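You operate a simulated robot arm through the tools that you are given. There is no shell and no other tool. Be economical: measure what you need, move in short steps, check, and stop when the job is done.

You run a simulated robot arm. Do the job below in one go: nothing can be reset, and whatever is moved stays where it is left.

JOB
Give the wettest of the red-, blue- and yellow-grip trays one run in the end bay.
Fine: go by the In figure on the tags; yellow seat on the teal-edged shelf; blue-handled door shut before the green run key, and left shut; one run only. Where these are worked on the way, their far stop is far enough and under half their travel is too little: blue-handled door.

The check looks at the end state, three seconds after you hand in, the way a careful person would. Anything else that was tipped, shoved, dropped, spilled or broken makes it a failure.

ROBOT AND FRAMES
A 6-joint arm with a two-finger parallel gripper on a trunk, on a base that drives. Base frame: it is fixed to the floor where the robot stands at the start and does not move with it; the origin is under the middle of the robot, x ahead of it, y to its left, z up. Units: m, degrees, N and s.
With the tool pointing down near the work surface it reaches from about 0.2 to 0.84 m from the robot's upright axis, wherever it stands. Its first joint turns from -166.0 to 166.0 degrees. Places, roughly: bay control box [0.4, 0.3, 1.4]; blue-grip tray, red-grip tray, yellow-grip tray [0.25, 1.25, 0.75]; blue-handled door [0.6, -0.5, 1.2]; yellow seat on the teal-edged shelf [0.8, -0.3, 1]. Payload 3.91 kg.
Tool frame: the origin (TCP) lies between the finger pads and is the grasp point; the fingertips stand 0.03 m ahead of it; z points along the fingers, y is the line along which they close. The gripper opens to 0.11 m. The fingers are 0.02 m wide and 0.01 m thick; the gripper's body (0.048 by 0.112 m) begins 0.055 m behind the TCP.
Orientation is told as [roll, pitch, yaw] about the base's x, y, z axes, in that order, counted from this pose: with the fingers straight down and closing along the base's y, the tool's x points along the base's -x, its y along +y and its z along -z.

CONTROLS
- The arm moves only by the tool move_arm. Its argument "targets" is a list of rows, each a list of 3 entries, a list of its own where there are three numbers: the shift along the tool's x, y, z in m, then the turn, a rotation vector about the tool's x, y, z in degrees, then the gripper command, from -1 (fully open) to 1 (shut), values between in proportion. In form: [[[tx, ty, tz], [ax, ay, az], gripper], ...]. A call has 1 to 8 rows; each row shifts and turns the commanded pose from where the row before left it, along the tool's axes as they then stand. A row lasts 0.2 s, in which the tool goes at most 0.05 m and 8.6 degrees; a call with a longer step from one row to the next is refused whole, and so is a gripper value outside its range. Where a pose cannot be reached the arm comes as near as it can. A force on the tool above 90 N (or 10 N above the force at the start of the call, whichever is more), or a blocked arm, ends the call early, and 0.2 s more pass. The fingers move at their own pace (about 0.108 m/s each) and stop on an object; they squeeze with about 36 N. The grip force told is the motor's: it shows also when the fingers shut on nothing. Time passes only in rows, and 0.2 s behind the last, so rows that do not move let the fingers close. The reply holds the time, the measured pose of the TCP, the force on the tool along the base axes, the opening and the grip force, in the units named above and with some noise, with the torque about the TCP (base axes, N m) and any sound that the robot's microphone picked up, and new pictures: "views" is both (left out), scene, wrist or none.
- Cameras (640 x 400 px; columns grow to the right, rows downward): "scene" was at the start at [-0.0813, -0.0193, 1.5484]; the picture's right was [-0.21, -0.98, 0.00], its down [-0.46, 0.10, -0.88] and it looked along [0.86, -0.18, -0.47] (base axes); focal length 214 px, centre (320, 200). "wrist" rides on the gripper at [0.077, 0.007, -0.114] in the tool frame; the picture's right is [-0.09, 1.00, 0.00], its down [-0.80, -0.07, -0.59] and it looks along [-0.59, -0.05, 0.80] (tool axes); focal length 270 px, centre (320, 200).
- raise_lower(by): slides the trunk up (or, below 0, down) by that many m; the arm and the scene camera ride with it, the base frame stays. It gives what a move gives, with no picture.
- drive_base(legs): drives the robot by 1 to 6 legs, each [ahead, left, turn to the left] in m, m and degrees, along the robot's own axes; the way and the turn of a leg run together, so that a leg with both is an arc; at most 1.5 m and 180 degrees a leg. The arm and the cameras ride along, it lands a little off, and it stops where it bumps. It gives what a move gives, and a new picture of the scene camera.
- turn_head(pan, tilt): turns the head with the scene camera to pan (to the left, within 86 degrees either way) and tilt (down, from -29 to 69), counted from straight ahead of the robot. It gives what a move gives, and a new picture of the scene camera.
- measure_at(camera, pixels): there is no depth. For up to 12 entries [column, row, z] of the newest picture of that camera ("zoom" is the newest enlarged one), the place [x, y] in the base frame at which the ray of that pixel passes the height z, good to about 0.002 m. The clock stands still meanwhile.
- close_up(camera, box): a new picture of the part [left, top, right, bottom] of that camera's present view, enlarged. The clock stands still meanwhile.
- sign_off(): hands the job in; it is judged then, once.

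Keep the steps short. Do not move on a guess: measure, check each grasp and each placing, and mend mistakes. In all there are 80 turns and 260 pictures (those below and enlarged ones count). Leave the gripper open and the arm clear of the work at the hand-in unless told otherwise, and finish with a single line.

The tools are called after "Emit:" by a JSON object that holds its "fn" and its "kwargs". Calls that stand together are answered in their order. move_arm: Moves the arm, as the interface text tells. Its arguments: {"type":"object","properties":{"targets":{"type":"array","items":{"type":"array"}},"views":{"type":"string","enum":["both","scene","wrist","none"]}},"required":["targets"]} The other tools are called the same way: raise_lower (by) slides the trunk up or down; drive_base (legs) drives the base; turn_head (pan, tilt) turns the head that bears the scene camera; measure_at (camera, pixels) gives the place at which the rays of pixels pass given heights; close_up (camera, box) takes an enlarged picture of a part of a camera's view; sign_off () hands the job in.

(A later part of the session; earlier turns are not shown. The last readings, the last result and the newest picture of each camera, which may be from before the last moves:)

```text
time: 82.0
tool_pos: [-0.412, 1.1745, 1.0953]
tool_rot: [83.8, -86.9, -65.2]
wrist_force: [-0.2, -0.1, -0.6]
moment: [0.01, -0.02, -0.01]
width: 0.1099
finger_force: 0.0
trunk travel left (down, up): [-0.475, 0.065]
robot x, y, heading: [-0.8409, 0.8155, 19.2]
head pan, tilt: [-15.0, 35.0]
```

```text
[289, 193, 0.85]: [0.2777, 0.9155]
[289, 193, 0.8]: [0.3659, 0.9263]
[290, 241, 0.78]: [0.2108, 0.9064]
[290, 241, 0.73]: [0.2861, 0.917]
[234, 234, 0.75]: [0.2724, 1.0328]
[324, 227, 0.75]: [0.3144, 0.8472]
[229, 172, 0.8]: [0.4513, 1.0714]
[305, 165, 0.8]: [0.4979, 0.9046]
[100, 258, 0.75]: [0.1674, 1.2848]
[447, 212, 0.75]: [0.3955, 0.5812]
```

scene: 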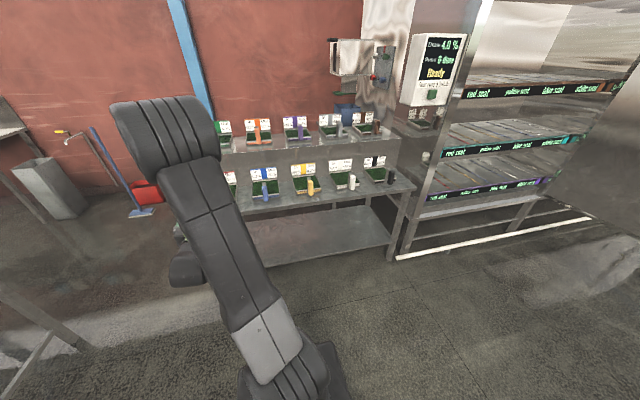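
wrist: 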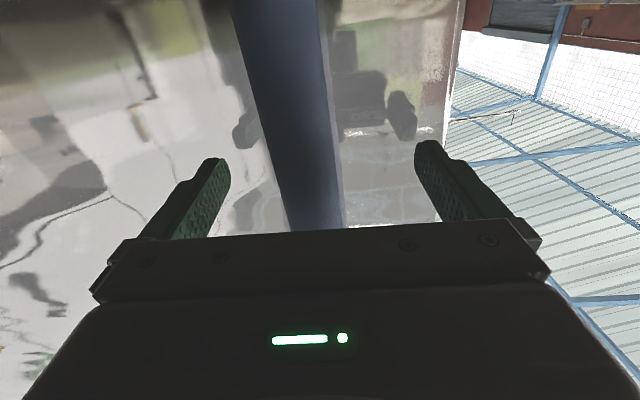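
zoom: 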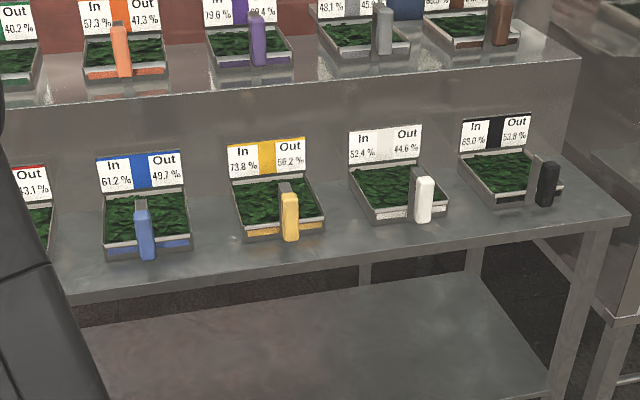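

Crossing the rays: post at about (0.168, 0.902), z 0.81–0.91. I straighten the slight roll and pitch the fingers about 18° down (camera clears the table), drive in front of the post, then lower the trunk.

Emit:
{"fn": "move_arm", "kwargs": {"targets": [[[0, 0, 0], [0, 0, -3.1], -1], [[0, 0, 0], [0, 6, 0], -1], [[0, 0, 0], [0, 6, 0], -1], [[0, 0, 0], [0, 6, 0], -1], [[0, 0, 0], [0, 0, 0], -1]], "views": "none"}}

Emit:
{"fn": "drive_base", "kwargs": {"legs": [[0, -0.448, 0], [0.25, 0, 0]]}}

Emit:
{"fn": "raise_lower", "kwargs": {"by": -0.2}}

Emit:
{"fn": "move_arm", "kwargs": {"targets": [[[0, 0, 0], [0, 0, 0], -1]], "views": "both"}}

```text
time: 83.2
tool_pos: [-0.4127, 1.1756, 1.0962]
tool_rot: [-0.3, -71.6, 18.8]
wrist_force: [-0.1, -1.5, -0.3]
moment: [0.0, 0.01, 0.03]
width: 0.1099
finger_force: 0.0
trunk travel left (down, up): [-0.475, 0.065]
robot x, y, heading: [-0.8411, 0.8126, 19.3]
head pan, tilt: [-15.0, 35.0]
```

```text
time: 87.3
tool_pos: [-0.0335, 0.8377, 1.095]
tool_rot: [-0.1, -71.5, 19.2]
wrist_force: [-1.0, 0.7, -0.1]
moment: [0.01, 0.02, 0.02]
width: 0.1101
finger_force: 0.0
trunk travel left (down, up): [-0.475, 0.065]
robot x, y, heading: [-0.4604, 0.4684, 19.7]
head pan, tilt: [-15.0, 35.0]
```

scene: 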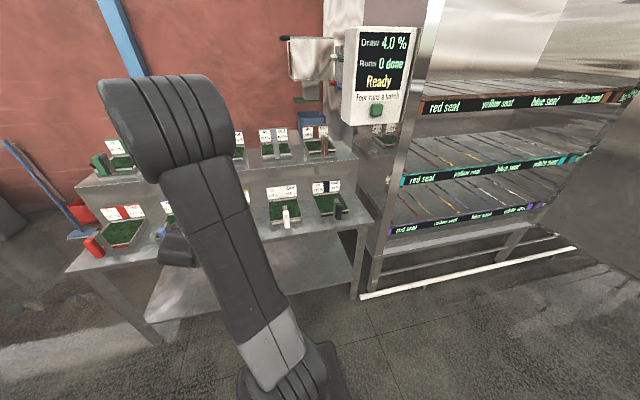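

```text
time: 89.5
tool_pos: [-0.0339, 0.8373, 0.8951]
tool_rot: [-0.3, -71.7, 19.1]
wrist_force: [0.2, 0.4, 0.5]
moment: [0.0, -0.03, 0.0]
width: 0.1102
finger_force: 0.0
trunk travel left (down, up): [-0.275, 0.265]
robot x, y, heading: [-0.4636, 0.473, 19.4]
head pan, tilt: [-15.0, 35.0]
```

```text
time: 89.9
tool_pos: [-0.034, 0.8365, 0.896]
tool_rot: [-0.1, -71.7, 19.3]
wrist_force: [0.6, 0.5, 0.5]
moment: [0.02, 0.0, 0.01]
width: 0.11
finger_force: 0.2
trunk travel left (down, up): [-0.275, 0.265]
robot x, y, heading: [-0.4627, 0.4691, 19.6]
head pan, tilt: [-15.0, 35.0]
```

scene: 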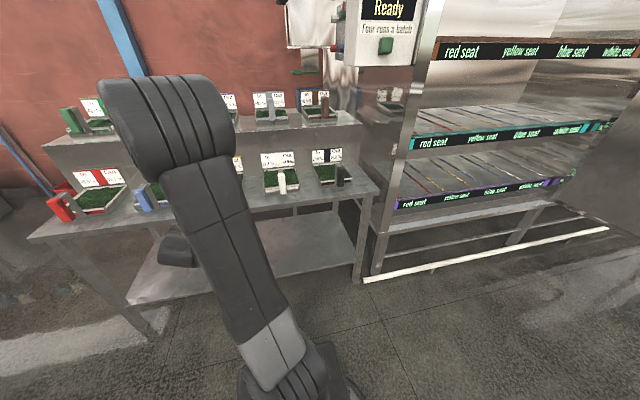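
wrist: 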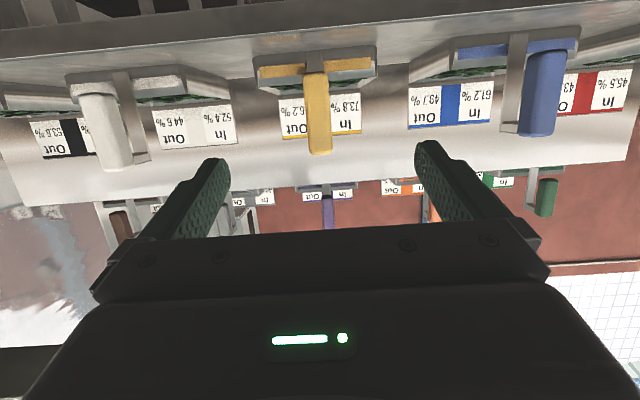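

The yellow post is centred between the fingers (col 318). I check heights with the wrist rays.

Emit:
{"fn": "measure_at", "kwargs": {"camera": "wrist", "pixels": [[320, 153, 0.9], [320, 153, 0.91], [320, 153, 0.92], [316, 74, 0.81], [316, 74, 0.8], [316, 55, 0.8], [316, 55, 0.79], [300, 10, 0.77], [300, 10, 0.76]]}}

Emit:
{"fn": "close_up", "kwargs": {"camera": "wrist", "box": [200, 20, 440, 170]}}

```text
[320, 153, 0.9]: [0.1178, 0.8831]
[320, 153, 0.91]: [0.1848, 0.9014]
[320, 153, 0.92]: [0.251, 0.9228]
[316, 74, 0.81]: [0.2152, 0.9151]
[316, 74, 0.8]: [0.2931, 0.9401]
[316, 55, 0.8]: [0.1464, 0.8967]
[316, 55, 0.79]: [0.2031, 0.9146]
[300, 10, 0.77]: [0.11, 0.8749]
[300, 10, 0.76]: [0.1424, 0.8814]
```

```text
2.67 times, centred on (320, 95) of wrist
```

zoom: 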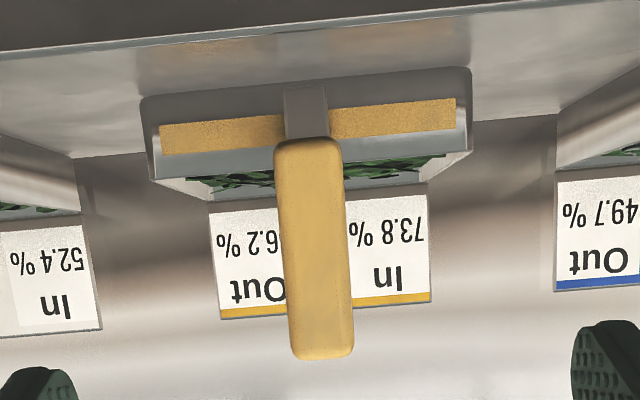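

Post top z≈0.908, bottom ≈0.815, tray rim lower (~0.83). I lower 0.025 to grip at about 0.87, then drive 0.12 m and look.

Emit:
{"fn": "raise_lower", "kwargs": {"by": -0.025}}

Emit:
{"fn": "drive_base", "kwargs": {"legs": [[0.13, -0.005, 0]]}}

Emit:
{"fn": "move_arm", "kwargs": {"targets": [[[0, 0, 0], [0, 0, 0], -1]], "views": "wrist"}}

```text
time: 90.6
tool_pos: [-0.0335, 0.8362, 0.8705]
tool_rot: [-0.2, -71.7, 19.1]
wrist_force: [0.1, -0.7, -0.8]
moment: [-0.01, 0.01, 0.0]
width: 0.1098
finger_force: 0.0
trunk travel left (down, up): [-0.25, 0.29]
robot x, y, heading: [-0.4635, 0.4743, 19.4]
head pan, tilt: [-15.0, 35.0]
```

```text
time: 91.9
tool_pos: [0.0906, 0.876, 0.8711]
tool_rot: [-0.2, -71.6, 19.2]
wrist_force: [0.6, 0.5, 0.5]
moment: [0.01, 0.0, 0.0]
width: 0.11
finger_force: 0.0
trunk travel left (down, up): [-0.25, 0.29]
robot x, y, heading: [-0.3386, 0.5109, 19.6]
head pan, tilt: [-15.0, 35.0]
```

scene: 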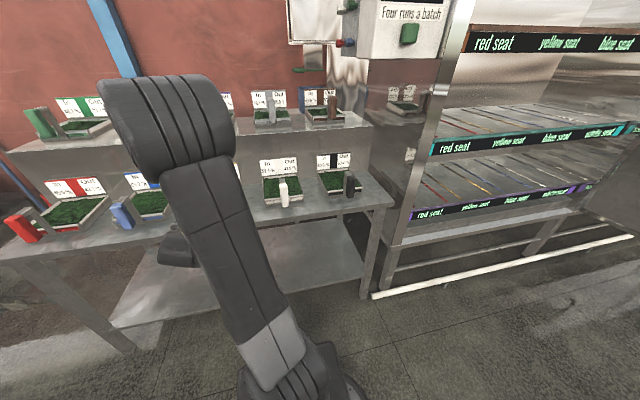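

```text
time: 92.3
tool_pos: [0.0904, 0.8754, 0.8707]
tool_rot: [-0.1, -71.7, 19.3]
wrist_force: [-0.7, 0.6, 0.3]
moment: [-0.01, 0.03, 0.0]
width: 0.1099
finger_force: 0.0
trunk travel left (down, up): [-0.25, 0.29]
robot x, y, heading: [-0.3364, 0.5079, 19.8]
head pan, tilt: [-15.0, 35.0]
```

wrist: 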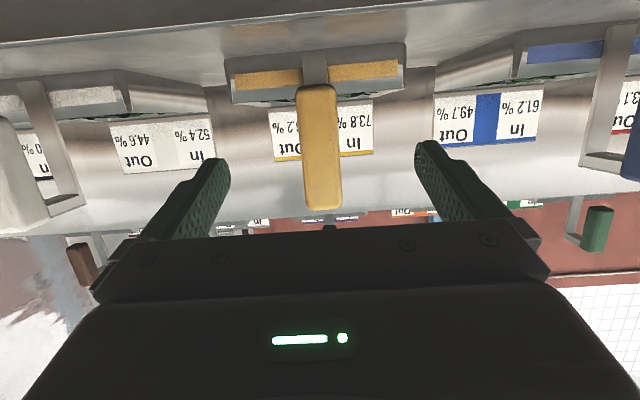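

Still centred. I measure the post top again and advance.

Emit:
{"fn": "measure_at", "kwargs": {"camera": "wrist", "pixels": [[322, 207, 0.905], [322, 207, 0.91], [317, 88, 0.815], [317, 88, 0.81]]}}

Emit:
{"fn": "drive_base", "kwargs": {"legs": [[0.082, -0.003, 0]]}}

Emit:
{"fn": "move_arm", "kwargs": {"targets": [[[0, 0, 0], [0, 0, 0], -1]], "views": "wrist"}}

```text
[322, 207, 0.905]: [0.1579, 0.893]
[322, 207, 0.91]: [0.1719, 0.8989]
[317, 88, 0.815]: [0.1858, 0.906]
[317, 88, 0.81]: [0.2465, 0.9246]
```

```text
time: 93.3
tool_pos: [0.1683, 0.8988, 0.8709]
tool_rot: [-0.2, -71.7, 19.1]
wrist_force: [-1.0, -0.1, 0.1]
moment: [0.01, -0.01, 0.02]
width: 0.1099
finger_force: 0.1
trunk travel left (down, up): [-0.25, 0.29]
robot x, y, heading: [-0.2586, 0.5324, 19.4]
head pan, tilt: [-15.0, 35.0]
```

scene: 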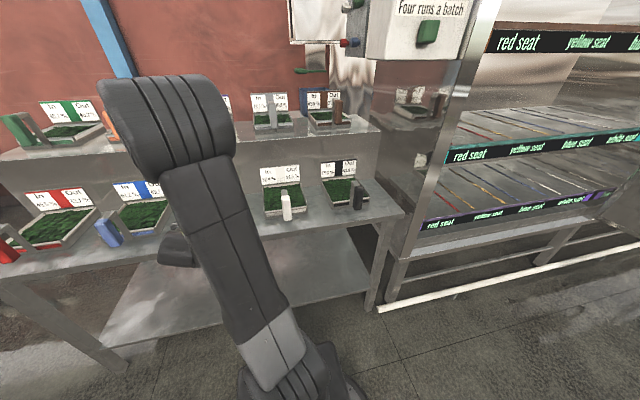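

```text
time: 93.7
tool_pos: [0.1691, 0.9005, 0.871]
tool_rot: [-0.2, -71.7, 19.2]
wrist_force: [0.0, 0.6, -0.4]
moment: [-0.01, -0.02, 0.02]
width: 0.1102
finger_force: 0.1
trunk travel left (down, up): [-0.25, 0.29]
robot x, y, heading: [-0.2574, 0.536, 19.7]
head pan, tilt: [-15.0, 35.0]
```

wrist: 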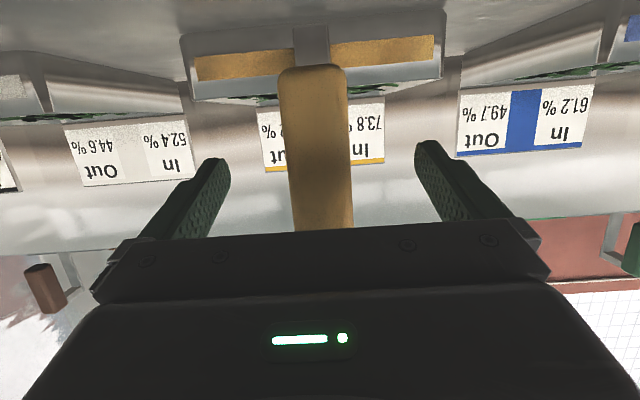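

The post is between the fingers. Closing.

Emit:
{"fn": "move_arm", "kwargs": {"targets": [[[0, 0, 0.005], [0, 0, 0], 0], [[0, 0, 0], [0, 0, 0], 0.6], [[0, 0, 0], [0, 0, 0], 1], [[0, 0, 0], [0, 0, 0], 1], [[0, 0, 0], [0, 0, 0], 1]], "views": "wrist"}}

```text
time: 94.9
tool_pos: [0.1735, 0.902, 0.8681]
tool_rot: [-0.1, -71.6, 19.3]
wrist_force: [0.9, -0.6, -0.2]
moment: [-0.01, -0.07, -0.15]
width: 0.03
finger_force: 35.9
trunk travel left (down, up): [-0.25, 0.29]
robot x, y, heading: [-0.2572, 0.5359, 19.7]
head pan, tilt: [-15.0, 35.0]
```

wrist: 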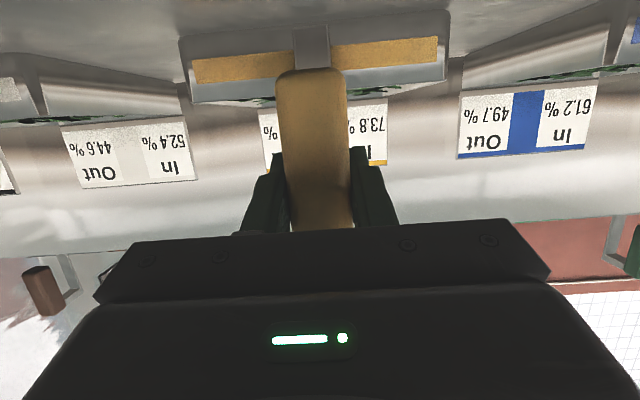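

Gripped at 0.030 m with no side force. I raise the trunk 0.02 m and see how the tray hangs.

Emit:
{"fn": "raise_lower", "kwargs": {"by": 0.02}}

Emit:
{"fn": "move_arm", "kwargs": {"targets": [[[0, 0, 0], [0, 0, 0], 1]], "views": "wrist"}}

```text
time: 95.6
tool_pos: [0.1733, 0.9027, 0.8904]
tool_rot: [-0.1, -71.9, 19.1]
wrist_force: [0.0, 0.2, 4.0]
moment: [-0.08, -0.03, -0.02]
width: 0.0298
finger_force: 35.4
trunk travel left (down, up): [-0.27, 0.27]
robot x, y, heading: [-0.2566, 0.5343, 19.6]
head pan, tilt: [-15.0, 35.0]
```

```text
time: 96.0
tool_pos: [0.1722, 0.9018, 0.8898]
tool_rot: [-0.1, -71.8, 19.1]
wrist_force: [0.2, -0.1, 5.7]
moment: [-0.02, -0.2, -0.02]
width: 0.0298
finger_force: 36.3
trunk travel left (down, up): [-0.27, 0.27]
robot x, y, heading: [-0.2597, 0.5322, 19.5]
head pan, tilt: [-15.0, 35.0]
```

wrist: 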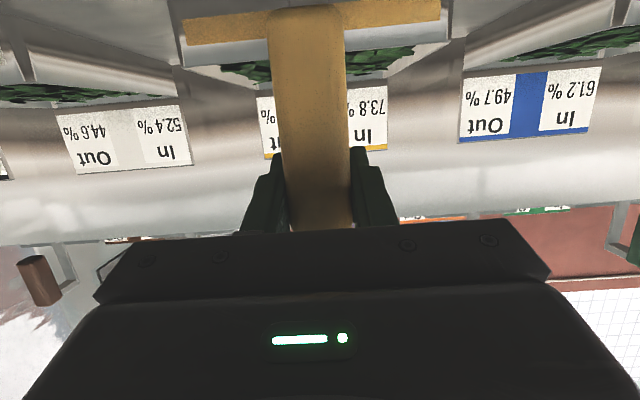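

The picture shift is hard to judge: the tray's tag moved like its neighbours', so maybe the fingers slid. I look closer, and from the head.

Emit:
{"fn": "close_up", "kwargs": {"camera": "wrist", "box": [100, 0, 540, 240]}}

Emit:
{"fn": "turn_head", "kwargs": {"pan": 25, "tilt": 45}}

```text
1.45 times, centred on (320, 120) of wrist
```

zoom: 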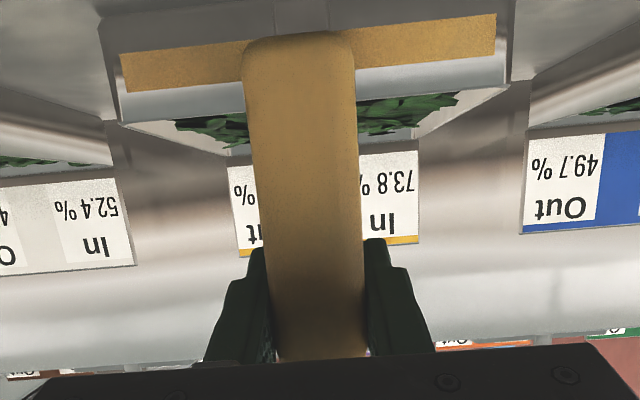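

```text
time: 97.1
tool_pos: [0.1726, 0.9017, 0.8904]
tool_rot: [-0.1, -71.8, 19.2]
wrist_force: [2.3, 2.5, 10.9]
moment: [0.26, -0.62, -0.1]
width: 0.0295
finger_force: 35.8
trunk travel left (down, up): [-0.27, 0.27]
robot x, y, heading: [-0.2567, 0.5309, 19.4]
head pan, tilt: [25.0, 45.0]
```

scene: 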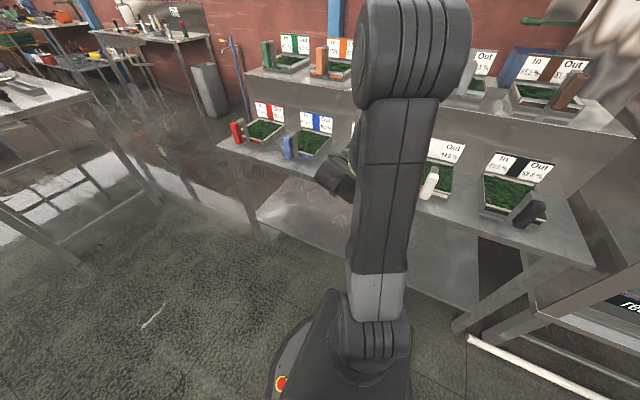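

Emit:
{"fn": "move_arm", "kwargs": {"targets": [[[0, 0, 0], [0, 0, 0], 1]], "views": "wrist"}}

```text
time: 97.5
tool_pos: [0.1731, 0.902, 0.891]
tool_rot: [0.0, -71.8, 19.1]
wrist_force: [3.4, 1.7, 12.2]
moment: [0.32, -0.72, -0.02]
width: 0.0296
finger_force: 35.7
trunk travel left (down, up): [-0.27, 0.27]
robot x, y, heading: [-0.2555, 0.5392, 19.8]
head pan, tilt: [25.0, 45.0]
```

wrist: 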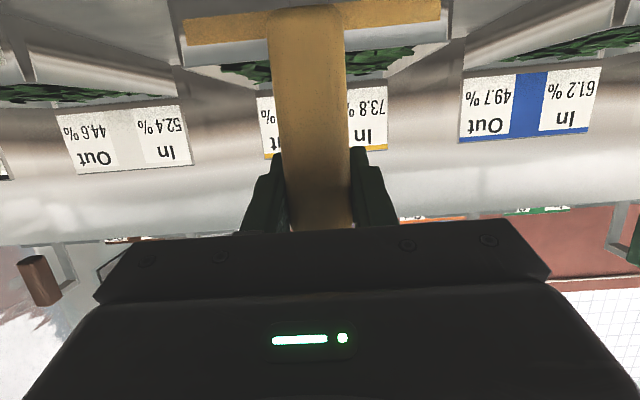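

The force sign shows the tool lifting about 12 N, but the post's bottom moved in the view, so there may be slip. A short test: raise another 0.01 m and compare.

Emit:
{"fn": "raise_lower", "kwargs": {"by": 0.01}}

Emit:
{"fn": "move_arm", "kwargs": {"targets": [[[0, 0, 0], [0, 0, 0], 1], [[0, 0, 0], [0, 0, 0], 1]], "views": "wrist"}}

```text
time: 98.1
tool_pos: [0.1728, 0.9019, 0.8989]
tool_rot: [-0.4, -71.5, 19.3]
wrist_force: [-0.5, 1.1, -2.2]
moment: [-0.12, 0.27, 0.0]
width: 0.03
finger_force: 36.6
trunk travel left (down, up): [-0.28, 0.26]
robot x, y, heading: [-0.2555, 0.5362, 19.6]
head pan, tilt: [25.0, 45.0]
```

```text
time: 98.7
tool_pos: [0.1731, 0.9019, 0.9001]
tool_rot: [-0.2, -71.5, 19.2]
wrist_force: [0.1, -0.1, -2.4]
moment: [-0.09, 0.28, 0.0]
width: 0.0298
finger_force: 35.5
trunk travel left (down, up): [-0.28, 0.26]
robot x, y, heading: [-0.2606, 0.5342, 19.8]
head pan, tilt: [25.0, 45.0]
```

wrist: 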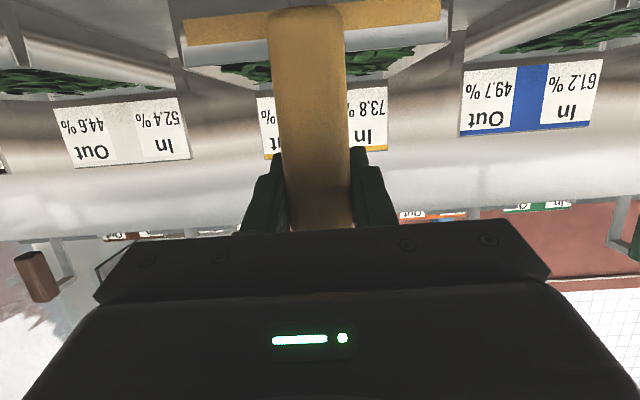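

Now the tray moves with the gripper (neighbours shift, it does not), weight about 2.4 N. I raise 0.06 more and then back away to check how level it is.

Emit:
{"fn": "raise_lower", "kwargs": {"by": 0.06}}

Emit:
{"fn": "drive_base", "kwargs": {"legs": [[-0.35, 0, 0]]}}

Emit:
{"fn": "move_arm", "kwargs": {"targets": [[[0, 0, 0], [0, 0, 0], 1]], "views": "wrist"}}

Emit:
{"fn": "turn_head", "kwargs": {"pan": 45, "tilt": 40}}

```text
time: 99.7
tool_pos: [0.174, 0.9021, 0.9591]
tool_rot: [-0.1, -71.7, 19.2]
wrist_force: [0.6, -0.6, -3.3]
moment: [-0.1, 0.3, 0.01]
width: 0.0301
finger_force: 35.6
trunk travel left (down, up): [-0.34, 0.2]
robot x, y, heading: [-0.2568, 0.5353, 19.7]
head pan, tilt: [25.0, 45.0]
```

```text
time: 101.9
tool_pos: [-0.154, 0.7851, 0.9594]
tool_rot: [-0.2, -71.6, 19.2]
wrist_force: [0.1, -0.2, -2.5]
moment: [-0.13, 0.3, 0.03]
width: 0.0299
finger_force: 36.2
trunk travel left (down, up): [-0.34, 0.2]
robot x, y, heading: [-0.5881, 0.4208, 19.6]
head pan, tilt: [25.0, 45.0]
```

scene: 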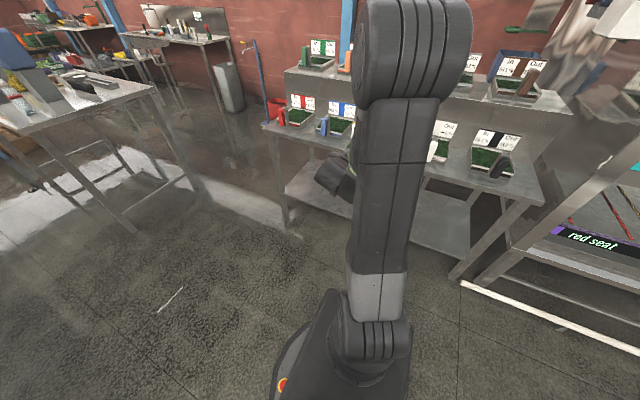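

```text
time: 102.3
tool_pos: [-0.1543, 0.7858, 0.959]
tool_rot: [-0.1, -71.6, 19.2]
wrist_force: [0.2, 0.8, -2.0]
moment: [-0.1, 0.28, -0.01]
width: 0.0295
finger_force: 35.4
trunk travel left (down, up): [-0.34, 0.2]
robot x, y, heading: [-0.5847, 0.4164, 19.9]
head pan, tilt: [25.0, 45.0]
```

wrist: 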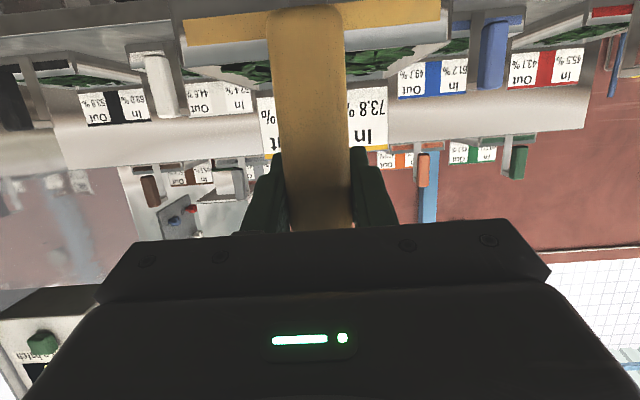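

```text
time: 103.2
tool_pos: [-0.1536, 0.7849, 0.9576]
tool_rot: [-0.3, -71.6, 19.2]
wrist_force: [0.2, -0.8, -2.7]
moment: [-0.09, 0.27, 0.02]
width: 0.0301
finger_force: 35.9
trunk travel left (down, up): [-0.34, 0.2]
robot x, y, heading: [-0.5869, 0.417, 19.6]
head pan, tilt: [45.0, 40.0]
```

scene: 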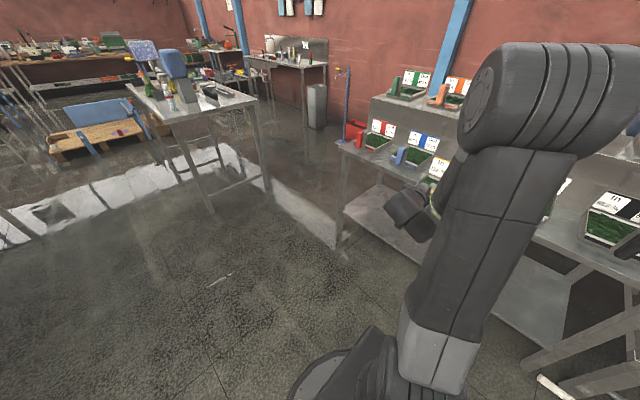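

The tray hangs securely. I back off a little more, strafe right about 1.29 m to line up with the yellow seat (lateral about -0.50), turn square, and raise to shelf height.

Emit:
{"fn": "drive_base", "kwargs": {"legs": [[-0.15, 0, 0], [0, -1.29, -1.5]]}}

Emit:
{"fn": "raise_lower", "kwargs": {"by": 0.15}}

Emit:
{"fn": "turn_head", "kwargs": {"pan": -5, "tilt": 30}}

Emit:
{"fn": "move_arm", "kwargs": {"targets": [[[0, 0, 0], [0, 0, 0], 1]], "views": "wrist"}}

```text
time: 110.6
tool_pos: [0.1343, -0.5057, 0.9585]
tool_rot: [-0.2, -71.6, 17.5]
wrist_force: [-0.2, 0.2, -2.1]
moment: [-0.11, 0.32, 0.0]
width: 0.0299
finger_force: 36.3
trunk travel left (down, up): [-0.34, 0.2]
robot x, y, heading: [-0.3092, -0.8563, 18.1]
head pan, tilt: [45.0, 40.0]
```

scene: 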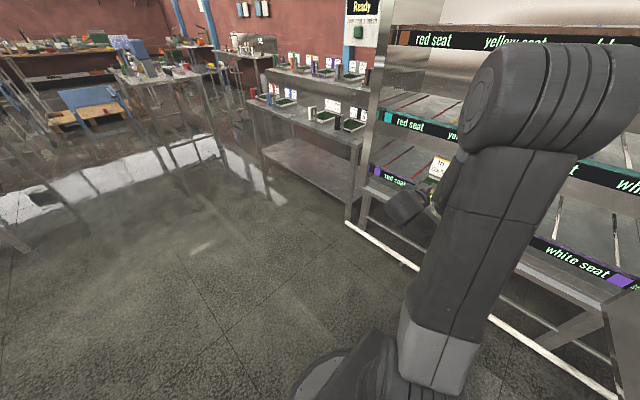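

```text
time: 112.4
tool_pos: [0.1332, -0.5068, 1.1096]
tool_rot: [-0.1, -71.5, 17.4]
wrist_force: [0.6, -0.2, -2.5]
moment: [-0.08, 0.29, 0.01]
width: 0.0296
finger_force: 36.2
trunk travel left (down, up): [-0.49, 0.05]
robot x, y, heading: [-0.3076, -0.8614, 18.1]
head pan, tilt: [45.0, 40.0]
```

```text
time: 113.6
tool_pos: [0.1342, -0.5049, 1.1091]
tool_rot: [-0.2, -71.6, 17.6]
wrist_force: [-1.4, -0.3, -1.9]
moment: [-0.11, 0.29, 0.02]
width: 0.0297
finger_force: 35.9
trunk travel left (down, up): [-0.49, 0.05]
robot x, y, heading: [-0.3084, -0.8591, 17.9]
head pan, tilt: [-5.0, 30.0]
```

scene: 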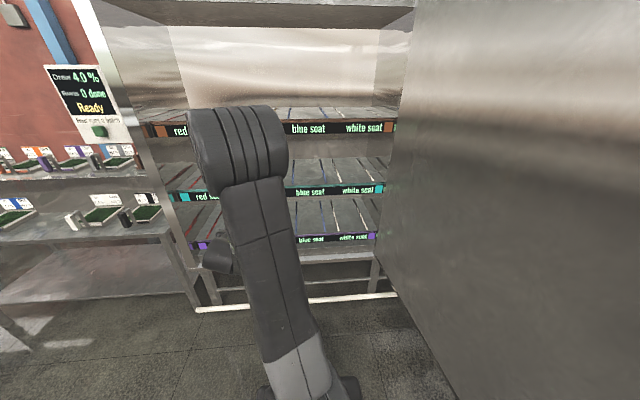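

```text
time: 114.0
tool_pos: [0.1346, -0.5064, 1.1088]
tool_rot: [-0.3, -71.6, 17.5]
wrist_force: [-0.1, 0.1, -1.4]
moment: [-0.11, 0.32, 0.02]
width: 0.0301
finger_force: 36.1
trunk travel left (down, up): [-0.49, 0.05]
robot x, y, heading: [-0.3107, -0.858, 17.7]
head pan, tilt: [-5.0, 30.0]
```

wrist: 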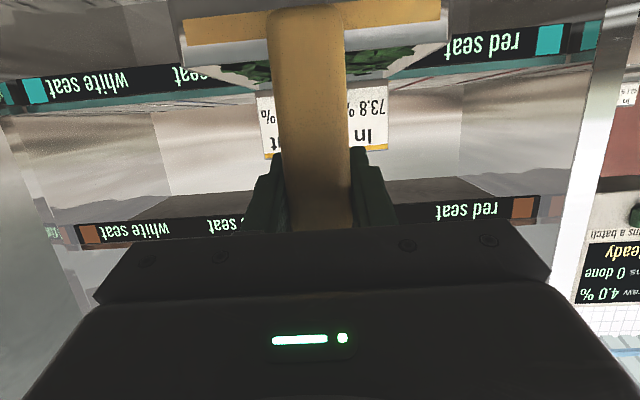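

Both cameras see the teal squares: scene left (184,197) and right (378,189); wrist left-end (548,38), right-end (35,90). I triangulate the shelf.

Emit:
{"fn": "close_up", "kwargs": {"camera": "scene", "box": [160, 110, 400, 260]}}

Emit:
{"fn": "measure_at", "kwargs": {"camera": "wrist", "pixels": [[35, 90, 1.0], [35, 90, 0.95], [548, 38, 1.0], [548, 38, 0.95], [90, 234, 1.2], [90, 234, 1.25], [522, 208, 1.2], [522, 208, 1.25]]}}

Emit:
{"fn": "measure_at", "kwargs": {"camera": "scene", "pixels": [[378, 189, 1.0], [378, 189, 0.95], [184, 197, 1.0], [184, 197, 0.95], [388, 127, 1.2], [388, 127, 1.25], [160, 131, 1.2], [160, 131, 1.25]]}}

```text
2.67 times, centred on (280, 185) of scene
```

zoom: 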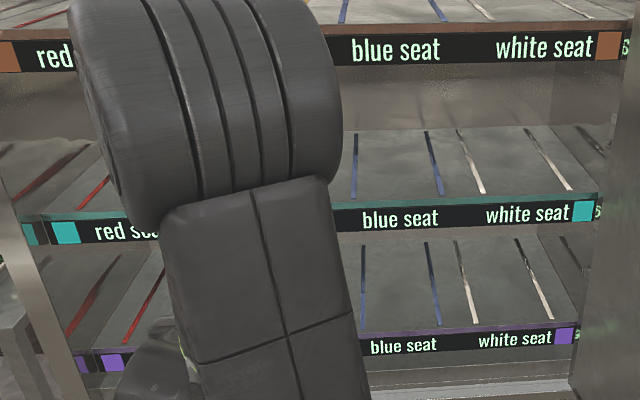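

```text
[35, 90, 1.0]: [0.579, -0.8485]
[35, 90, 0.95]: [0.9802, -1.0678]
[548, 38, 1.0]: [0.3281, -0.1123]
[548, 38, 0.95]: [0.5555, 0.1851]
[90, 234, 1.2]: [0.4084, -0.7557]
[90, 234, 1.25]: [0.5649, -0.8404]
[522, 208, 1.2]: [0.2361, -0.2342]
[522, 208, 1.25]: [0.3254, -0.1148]
```

```text
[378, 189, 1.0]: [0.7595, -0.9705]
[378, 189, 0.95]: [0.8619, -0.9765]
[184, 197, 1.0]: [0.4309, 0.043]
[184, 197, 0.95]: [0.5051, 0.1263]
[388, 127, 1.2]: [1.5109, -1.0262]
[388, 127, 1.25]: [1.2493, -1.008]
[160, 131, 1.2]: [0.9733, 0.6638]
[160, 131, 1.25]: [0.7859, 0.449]
```

Teal strip centre z≈0.974 on plane n·p≈0.467, machine angle 17.8°. I enlarge the edge for the shelf-top height and the guide-line spacing.

Emit:
{"fn": "close_up", "kwargs": {"camera": "scene", "box": [280, 150, 400, 225]}}

Emit:
{"fn": "close_up", "kwargs": {"camera": "scene", "box": [155, 150, 235, 200]}}

```text
5.33 times, centred on (340, 188) of scene
```

zoom: 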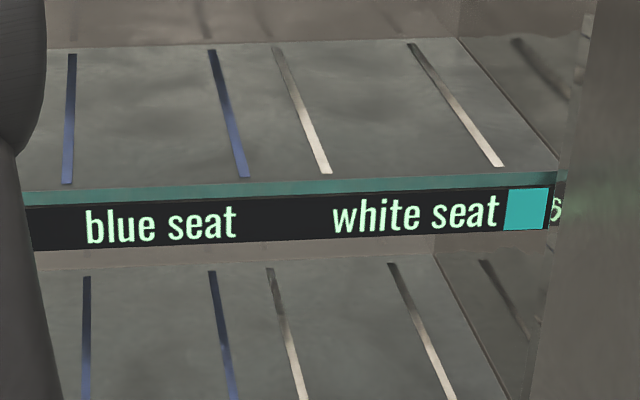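

```text
8.00 times, centred on (195, 175) of scene
```

zoom: 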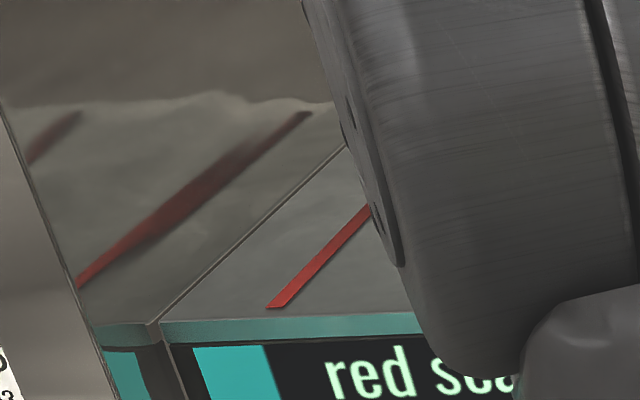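

Emit:
{"fn": "measure_at", "kwargs": {"camera": "scene", "pixels": [[383.2, 182, 1.0], [383.5, 185, 1.0], [373.2, 181.1, 1.0], [341.1, 182.4, 1.0], [325.6, 183.4, 1.0], [292.6, 184.5, 1.0], [189.4, 188.5, 1.0], [293.3, 160.2, 1.0], [319.6, 159.5, 1.0], [375, 189.5, 0.975], [180, 192, 1.0], [378, 193, 0.955]]}}

```text
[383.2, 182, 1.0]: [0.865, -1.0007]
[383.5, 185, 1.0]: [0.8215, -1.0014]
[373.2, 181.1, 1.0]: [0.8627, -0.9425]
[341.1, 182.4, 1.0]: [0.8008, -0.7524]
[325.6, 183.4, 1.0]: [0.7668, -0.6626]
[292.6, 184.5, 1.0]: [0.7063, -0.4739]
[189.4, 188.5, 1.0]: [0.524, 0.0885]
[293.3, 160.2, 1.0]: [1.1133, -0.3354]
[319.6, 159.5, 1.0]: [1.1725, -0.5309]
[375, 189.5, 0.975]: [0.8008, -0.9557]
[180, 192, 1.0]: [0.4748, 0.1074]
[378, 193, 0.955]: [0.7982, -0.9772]
```

Shelf top is about z 1.00; seats are 0.2 m wide at 0.294 m pitch, so the yellow seat's centre is lateral -0.474, running n·p 0.53–0.95. The tool is at lateral -0.523. I first reach the arm out 0.15 m in free space (so the base needn't crowd the machine) and raise to the trunk's top.

Emit:
{"fn": "move_arm", "kwargs": {"targets": [[[-0.0119, 0, 0.0356], [0, 0, 0], 1], [[-0.0119, 0, 0.0356], [0, 0, 0], 1], [[-0.0119, 0, 0.0356], [0, 0, 0], 1], [[-0.0119, 0, 0.0356], [0, 0, 0], 1], [[0, 0, 0], [0, 0, 0], 1]], "views": "wrist"}}

Emit:
{"fn": "raise_lower", "kwargs": {"by": 0.045}}

Emit:
{"fn": "drive_base", "kwargs": {"legs": [[0, 0.05, 0]]}}

```text
time: 115.2
tool_pos: [0.2775, -0.4614, 1.1095]
tool_rot: [-0.3, -71.5, 17.6]
wrist_force: [-0.2, -0.7, -2.5]
moment: [-0.09, 0.29, -0.02]
width: 0.0297
finger_force: 35.7
trunk travel left (down, up): [-0.49, 0.05]
robot x, y, heading: [-0.3085, -0.857, 18.2]
head pan, tilt: [-5.0, 30.0]
```

wrist: 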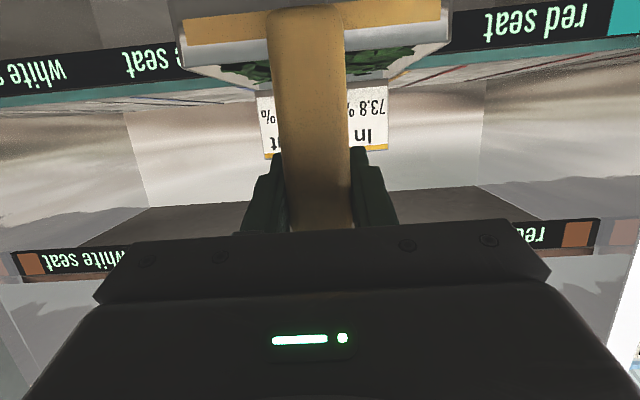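

```text
time: 116.0
tool_pos: [0.276, -0.4609, 1.1546]
tool_rot: [-0.3, -71.6, 17.6]
wrist_force: [0.8, 0.0, -2.7]
moment: [-0.08, 0.3, -0.01]
width: 0.0297
finger_force: 35.2
trunk travel left (down, up): [-0.535, 0.005]
robot x, y, heading: [-0.3107, -0.8561, 17.7]
head pan, tilt: [-5.0, 30.0]
```

```text
time: 117.0
tool_pos: [0.2622, -0.4128, 1.1548]
tool_rot: [-0.4, -71.7, 17.8]
wrist_force: [0.4, 0.5, -2.3]
moment: [-0.1, 0.29, -0.04]
width: 0.0296
finger_force: 35.4
trunk travel left (down, up): [-0.535, 0.005]
robot x, y, heading: [-0.3221, -0.8063, 17.9]
head pan, tilt: [-5.0, 30.0]
```

scene: 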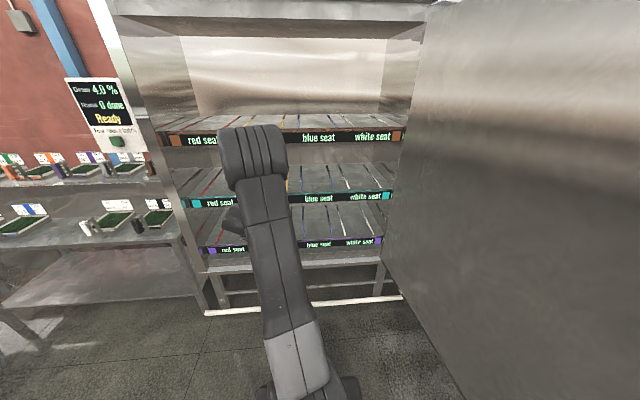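

Lateral is now -0.474. I drive forward 0.22 m and look.

Emit:
{"fn": "drive_base", "kwargs": {"legs": [[0.22, 0, 0]]}}

Emit:
{"fn": "move_arm", "kwargs": {"targets": [[[0, 0, 0], [0, 0, 0], 1]], "views": "wrist"}}

Emit:
{"fn": "close_up", "kwargs": {"camera": "scene", "box": [170, 130, 430, 290]}}

```text
time: 118.7
tool_pos: [0.4705, -0.3455, 1.154]
tool_rot: [-0.3, -71.6, 17.6]
wrist_force: [-0.2, 0.1, -2.1]
moment: [-0.09, 0.29, 0.02]
width: 0.0298
finger_force: 35.6
trunk travel left (down, up): [-0.535, 0.005]
robot x, y, heading: [-0.1183, -0.7438, 17.8]
head pan, tilt: [-5.0, 30.0]
```

scene: 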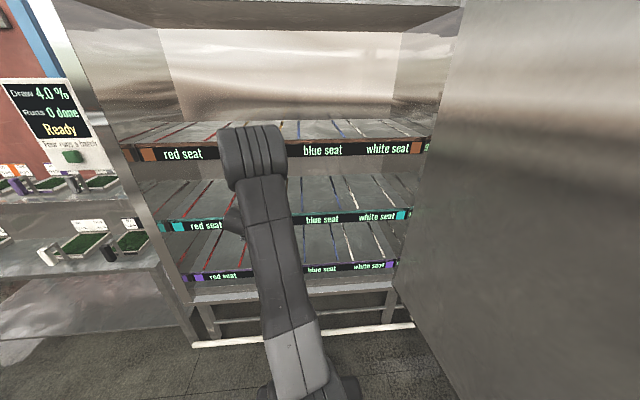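

```text
time: 119.0
tool_pos: [0.4701, -0.3457, 1.1545]
tool_rot: [-0.2, -71.4, 17.7]
wrist_force: [-0.6, -0.2, -2.7]
moment: [-0.12, 0.28, -0.01]
width: 0.0299
finger_force: 36.0
trunk travel left (down, up): [-0.535, 0.005]
robot x, y, heading: [-0.114, -0.7432, 18.0]
head pan, tilt: [-5.0, 30.0]
```

wrist: 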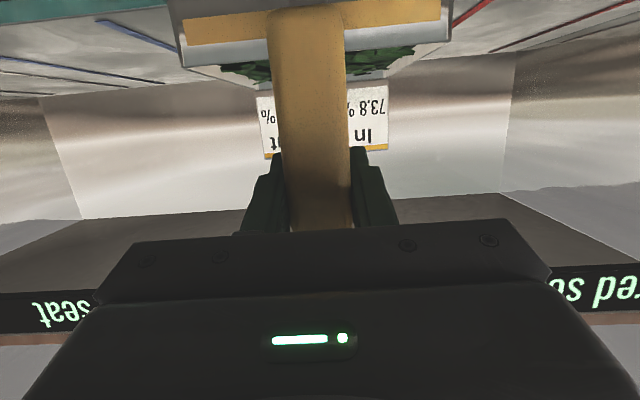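

```text
2.46 times, centred on (300, 210) of scene
```

zoom: 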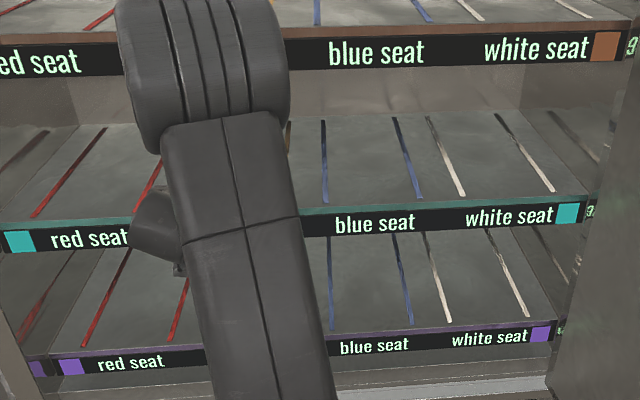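

The tray clears the shelf edge. Forward another 0.12, check forces, then 0.1.

Emit:
{"fn": "drive_base", "kwargs": {"legs": [[0.12, 0, 0]]}}

Emit:
{"fn": "drive_base", "kwargs": {"legs": [[0.105, 0, 0]]}}

Emit:
{"fn": "move_arm", "kwargs": {"targets": [[[0, 0, 0], [0, 0, 0], 1]], "views": "wrist"}}

```text
time: 120.3
tool_pos: [0.5836, -0.3087, 1.1539]
tool_rot: [-0.3, -71.5, 17.7]
wrist_force: [0.0, 0.1, -2.3]
moment: [-0.09, 0.28, 0.0]
width: 0.0301
finger_force: 35.8
trunk travel left (down, up): [-0.535, 0.005]
robot x, y, heading: [-0.0043, -0.7076, 18.0]
head pan, tilt: [-5.0, 30.0]
```

scene: 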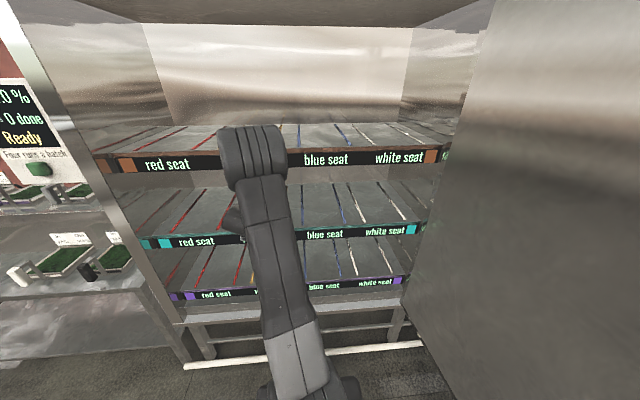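

```text
time: 121.5
tool_pos: [0.6838, -0.2766, 1.1537]
tool_rot: [-0.2, -71.5, 17.6]
wrist_force: [-0.2, -0.4, -2.4]
moment: [-0.09, 0.28, -0.01]
width: 0.0297
finger_force: 36.2
trunk travel left (down, up): [-0.535, 0.005]
robot x, y, heading: [0.0964, -0.6758, 18.1]
head pan, tilt: [-5.0, 30.0]
```

scene: 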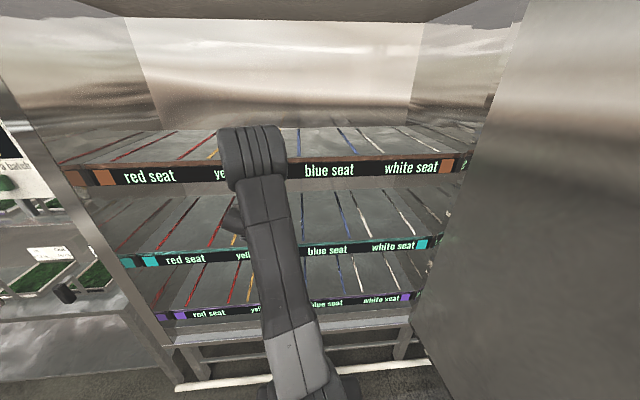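

```text
time: 121.9
tool_pos: [0.6827, -0.2773, 1.1535]
tool_rot: [-0.3, -71.5, 17.7]
wrist_force: [0.1, 0.5, -1.5]
moment: [-0.08, 0.28, 0.03]
width: 0.0295
finger_force: 35.8
trunk travel left (down, up): [-0.535, 0.005]
robot x, y, heading: [0.0992, -0.6734, 17.7]
head pan, tilt: [-5.0, 30.0]
```

wrist: 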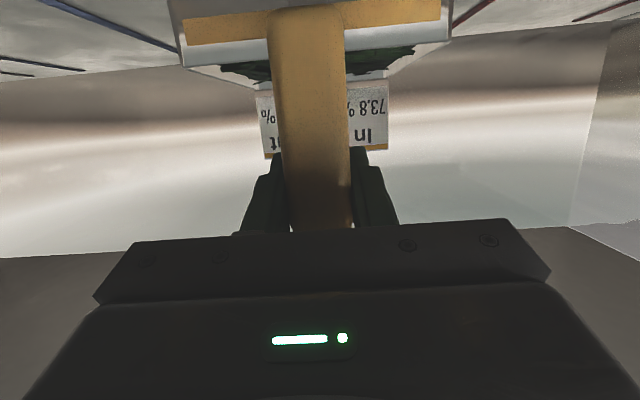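

At n·p 0.564, lateral -0.475. I enlarge the scene to see yellow lines past the arm.

Emit:
{"fn": "close_up", "kwargs": {"camera": "scene", "box": [190, 180, 330, 268]}}

Emit:
{"fn": "close_up", "kwargs": {"camera": "wrist", "box": [120, 0, 540, 180]}}

```text
4.55 times, centred on (260, 224) of scene
```

zoom: 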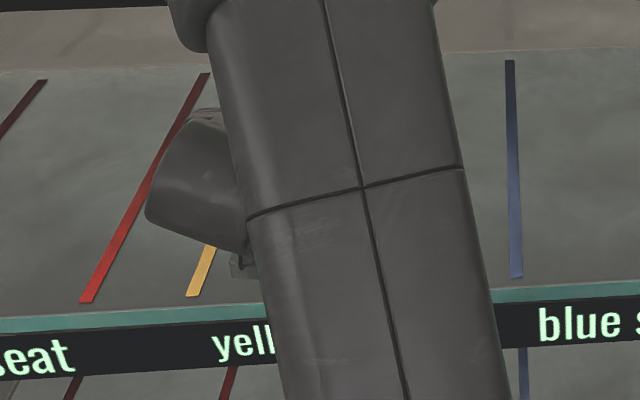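

```text
1.52 times, centred on (330, 90) of wrist
```

zoom: 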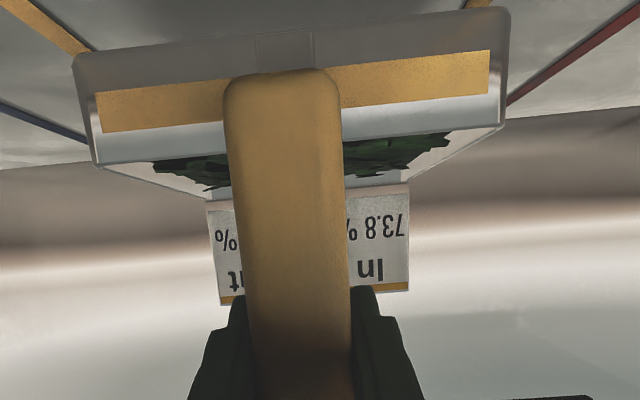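

The wrist view shows both yellow lines flanking the tray. I measure them and the tray's lower front corners.

Emit:
{"fn": "measure_at", "kwargs": {"camera": "zoom", "pixels": [[40, 20, 1.0], [75, 45, 1.0], [478, 3, 1.0], [73, 62, 1.05], [510, 12, 1.05], [560, 68, 1.0], [73, 62, 1.06], [510, 12, 1.06], [282, 75, 1.08]]}}

```text
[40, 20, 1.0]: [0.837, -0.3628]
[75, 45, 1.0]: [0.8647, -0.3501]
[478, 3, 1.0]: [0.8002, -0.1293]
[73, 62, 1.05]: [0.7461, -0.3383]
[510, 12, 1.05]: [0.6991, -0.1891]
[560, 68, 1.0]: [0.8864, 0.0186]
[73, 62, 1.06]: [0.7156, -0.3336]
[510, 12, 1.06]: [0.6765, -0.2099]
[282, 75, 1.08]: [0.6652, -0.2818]
```

Lines' centre works out at lateral -0.483 and shelf top about 1.017; tray centre -0.474 and a bit deep. I shift 0.008 right and 0.025 back, then lower the trunk a little at a time watching the force.

Emit:
{"fn": "move_arm", "kwargs": {"targets": [[[0.008, -0.008, -0.0237], [0, 0, 0], 1], [[0, 0, 0], [0, 0, 0], 1]], "views": "none"}}

Emit:
{"fn": "raise_lower", "kwargs": {"by": -0.015}}

Emit:
{"fn": "raise_lower", "kwargs": {"by": -0.006}}

Emit:
{"fn": "move_arm", "kwargs": {"targets": [[[0, 0, 0], [0, 0, 0], 1]], "views": "wrist"}}

```text
time: 122.5
tool_pos: [0.6611, -0.2911, 1.1534]
tool_rot: [-0.3, -71.5, 17.6]
wrist_force: [0.7, -0.1, -2.0]
moment: [-0.09, 0.29, 0.02]
width: 0.0298
finger_force: 36.2
trunk travel left (down, up): [-0.535, 0.005]
robot x, y, heading: [0.0986, -0.6717, 18.0]
head pan, tilt: [-5.0, 30.0]
```

```text
time: 123.1
tool_pos: [0.6616, -0.2921, 1.1386]
tool_rot: [-0.2, -71.5, 17.7]
wrist_force: [-0.3, -0.3, -2.5]
moment: [-0.09, 0.32, 0.0]
width: 0.0298
finger_force: 36.4
trunk travel left (down, up): [-0.52, 0.02]
robot x, y, heading: [0.0999, -0.6731, 17.9]
head pan, tilt: [-5.0, 30.0]
```

```text
time: 123.6
tool_pos: [0.6619, -0.2921, 1.1326]
tool_rot: [-0.3, -71.5, 17.6]
wrist_force: [-0.5, 0.3, -1.5]
moment: [-0.12, 0.31, 0.01]
width: 0.0299
finger_force: 35.8
trunk travel left (down, up): [-0.514, 0.026]
robot x, y, heading: [0.099, -0.6715, 17.7]
head pan, tilt: [-5.0, 30.0]
```

```text
time: 124.0
tool_pos: [0.6612, -0.2916, 1.1332]
tool_rot: [-0.3, -71.4, 17.6]
wrist_force: [-0.4, 0.3, -1.6]
moment: [-0.13, 0.29, 0.0]
width: 0.0301
finger_force: 36.1
trunk travel left (down, up): [-0.514, 0.026]
robot x, y, heading: [0.0972, -0.6743, 17.9]
head pan, tilt: [-5.0, 30.0]
```

wrist: 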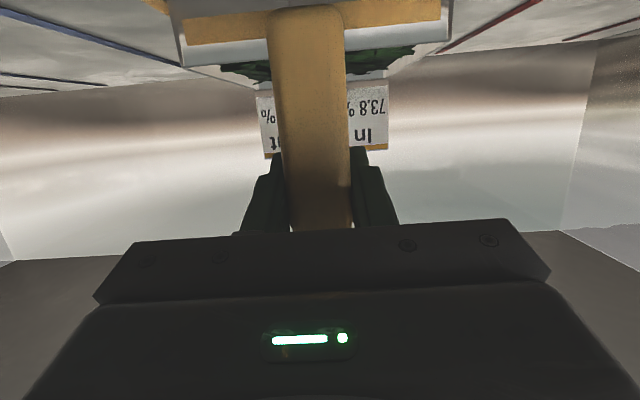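

Still free. I lower in 6 mm steps.

Emit:
{"fn": "raise_lower", "kwargs": {"by": -0.006}}

Emit:
{"fn": "raise_lower", "kwargs": {"by": -0.005}}

Emit:
{"fn": "raise_lower", "kwargs": {"by": -0.004}}

```text
time: 124.6
tool_pos: [0.6617, -0.2922, 1.1295]
tool_rot: [-0.1, -71.9, 17.5]
wrist_force: [1.5, 1.9, 12.6]
moment: [0.32, -0.56, 0.05]
width: 0.0298
finger_force: 35.8
trunk travel left (down, up): [-0.508, 0.032]
robot x, y, heading: [0.0971, -0.6772, 17.9]
head pan, tilt: [-5.0, 30.0]
```

```text
time: 125.1
tool_pos: [0.658, -0.2926, 1.1242]
tool_rot: [0.0, -71.9, 17.5]
wrist_force: [-6.3, -1.7, 24.1]
moment: [0.27, -0.25, 0.15]
width: 0.0301
finger_force: 35.7
trunk travel left (down, up): [-0.503, 0.037]
robot x, y, heading: [0.0958, -0.6737, 17.8]
head pan, tilt: [-5.0, 30.0]
```

```text
time: 125.7
tool_pos: [0.6584, -0.2929, 1.1208]
tool_rot: [-0.2, -71.7, 17.6]
wrist_force: [-7.8, -1.8, 22.8]
moment: [0.14, -0.17, 0.08]
width: 0.0297
finger_force: 36.0
trunk travel left (down, up): [-0.499, 0.041]
robot x, y, heading: [0.099, -0.6758, 18.0]
head pan, tilt: [-5.0, 30.0]
```

Contact came at TCP z ≈1.13: the tray rests on the shelf. I ease up 4 mm, look, then open.

Emit:
{"fn": "raise_lower", "kwargs": {"by": 0.003}}

Emit:
{"fn": "move_arm", "kwargs": {"targets": [[[0, 0, 0], [0, 0, 0], 1]], "views": "wrist"}}

Emit:
{"fn": "close_up", "kwargs": {"camera": "wrist", "box": [120, 0, 540, 180]}}

```text
time: 126.2
tool_pos: [0.66, -0.293, 1.12]
tool_rot: [-0.4, -71.4, 17.6]
wrist_force: [-5.1, -1.1, 9.6]
moment: [0.22, 0.25, 0.11]
width: 0.0299
finger_force: 35.9
trunk travel left (down, up): [-0.502, 0.038]
robot x, y, heading: [0.0954, -0.6774, 17.7]
head pan, tilt: [-5.0, 30.0]
```

```text
time: 126.6
tool_pos: [0.6608, -0.2924, 1.1218]
tool_rot: [-0.3, -71.5, 17.7]
wrist_force: [-2.5, -0.5, 4.1]
moment: [0.1, 0.27, 0.07]
width: 0.0295
finger_force: 35.8
trunk travel left (down, up): [-0.502, 0.038]
robot x, y, heading: [0.1018, -0.6761, 18.0]
head pan, tilt: [-5.0, 30.0]
```

wrist: 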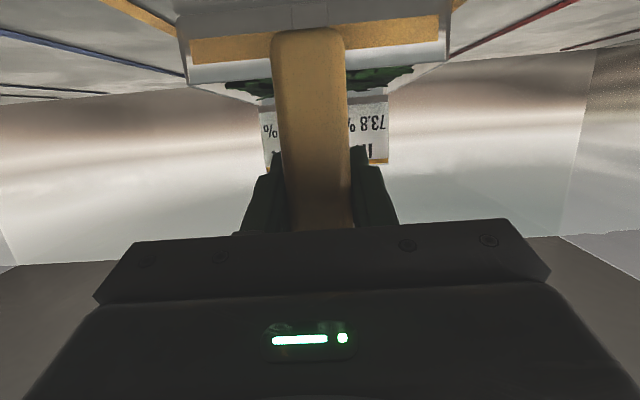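

```text
1.52 times, centred on (330, 90) of wrist
```

zoom: 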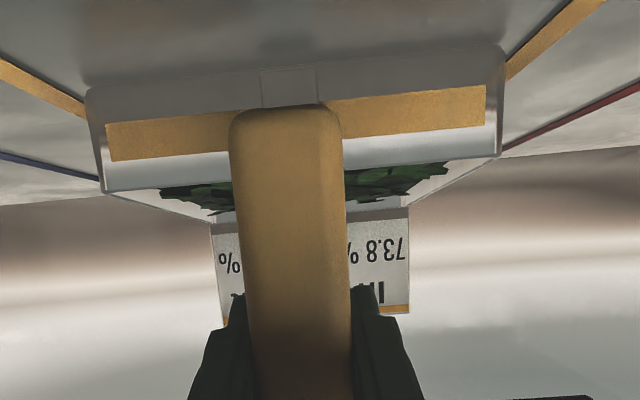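

Yellow lines lie symmetrically about 14 mm outside both tray sides. I open the gripper.

Emit:
{"fn": "move_arm", "kwargs": {"targets": [[[0, 0, 0], [0, 0, 0], 0.4], [[0, 0, 0], [0, 0, 0], 0.2], [[0, 0, 0], [0, 0, 0], -0.3], [[0, 0, 0], [0, 0, 0], -1], [[0, 0, 0], [0, 0, 0], -1], [[0, 0, 0], [0, 0, 0], -1]], "views": "wrist"}}

```text
time: 128.0
tool_pos: [0.6611, -0.2919, 1.1212]
tool_rot: [-0.3, -71.5, 17.6]
wrist_force: [0.4, 0.9, -0.8]
moment: [0.01, -0.01, 0.03]
width: 0.11
finger_force: 0.0
trunk travel left (down, up): [-0.502, 0.038]
robot x, y, heading: [0.0986, -0.6746, 17.6]
head pan, tilt: [-5.0, 30.0]
```

wrist: 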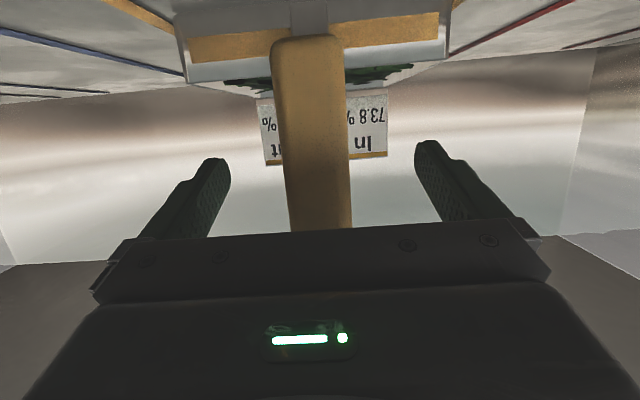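

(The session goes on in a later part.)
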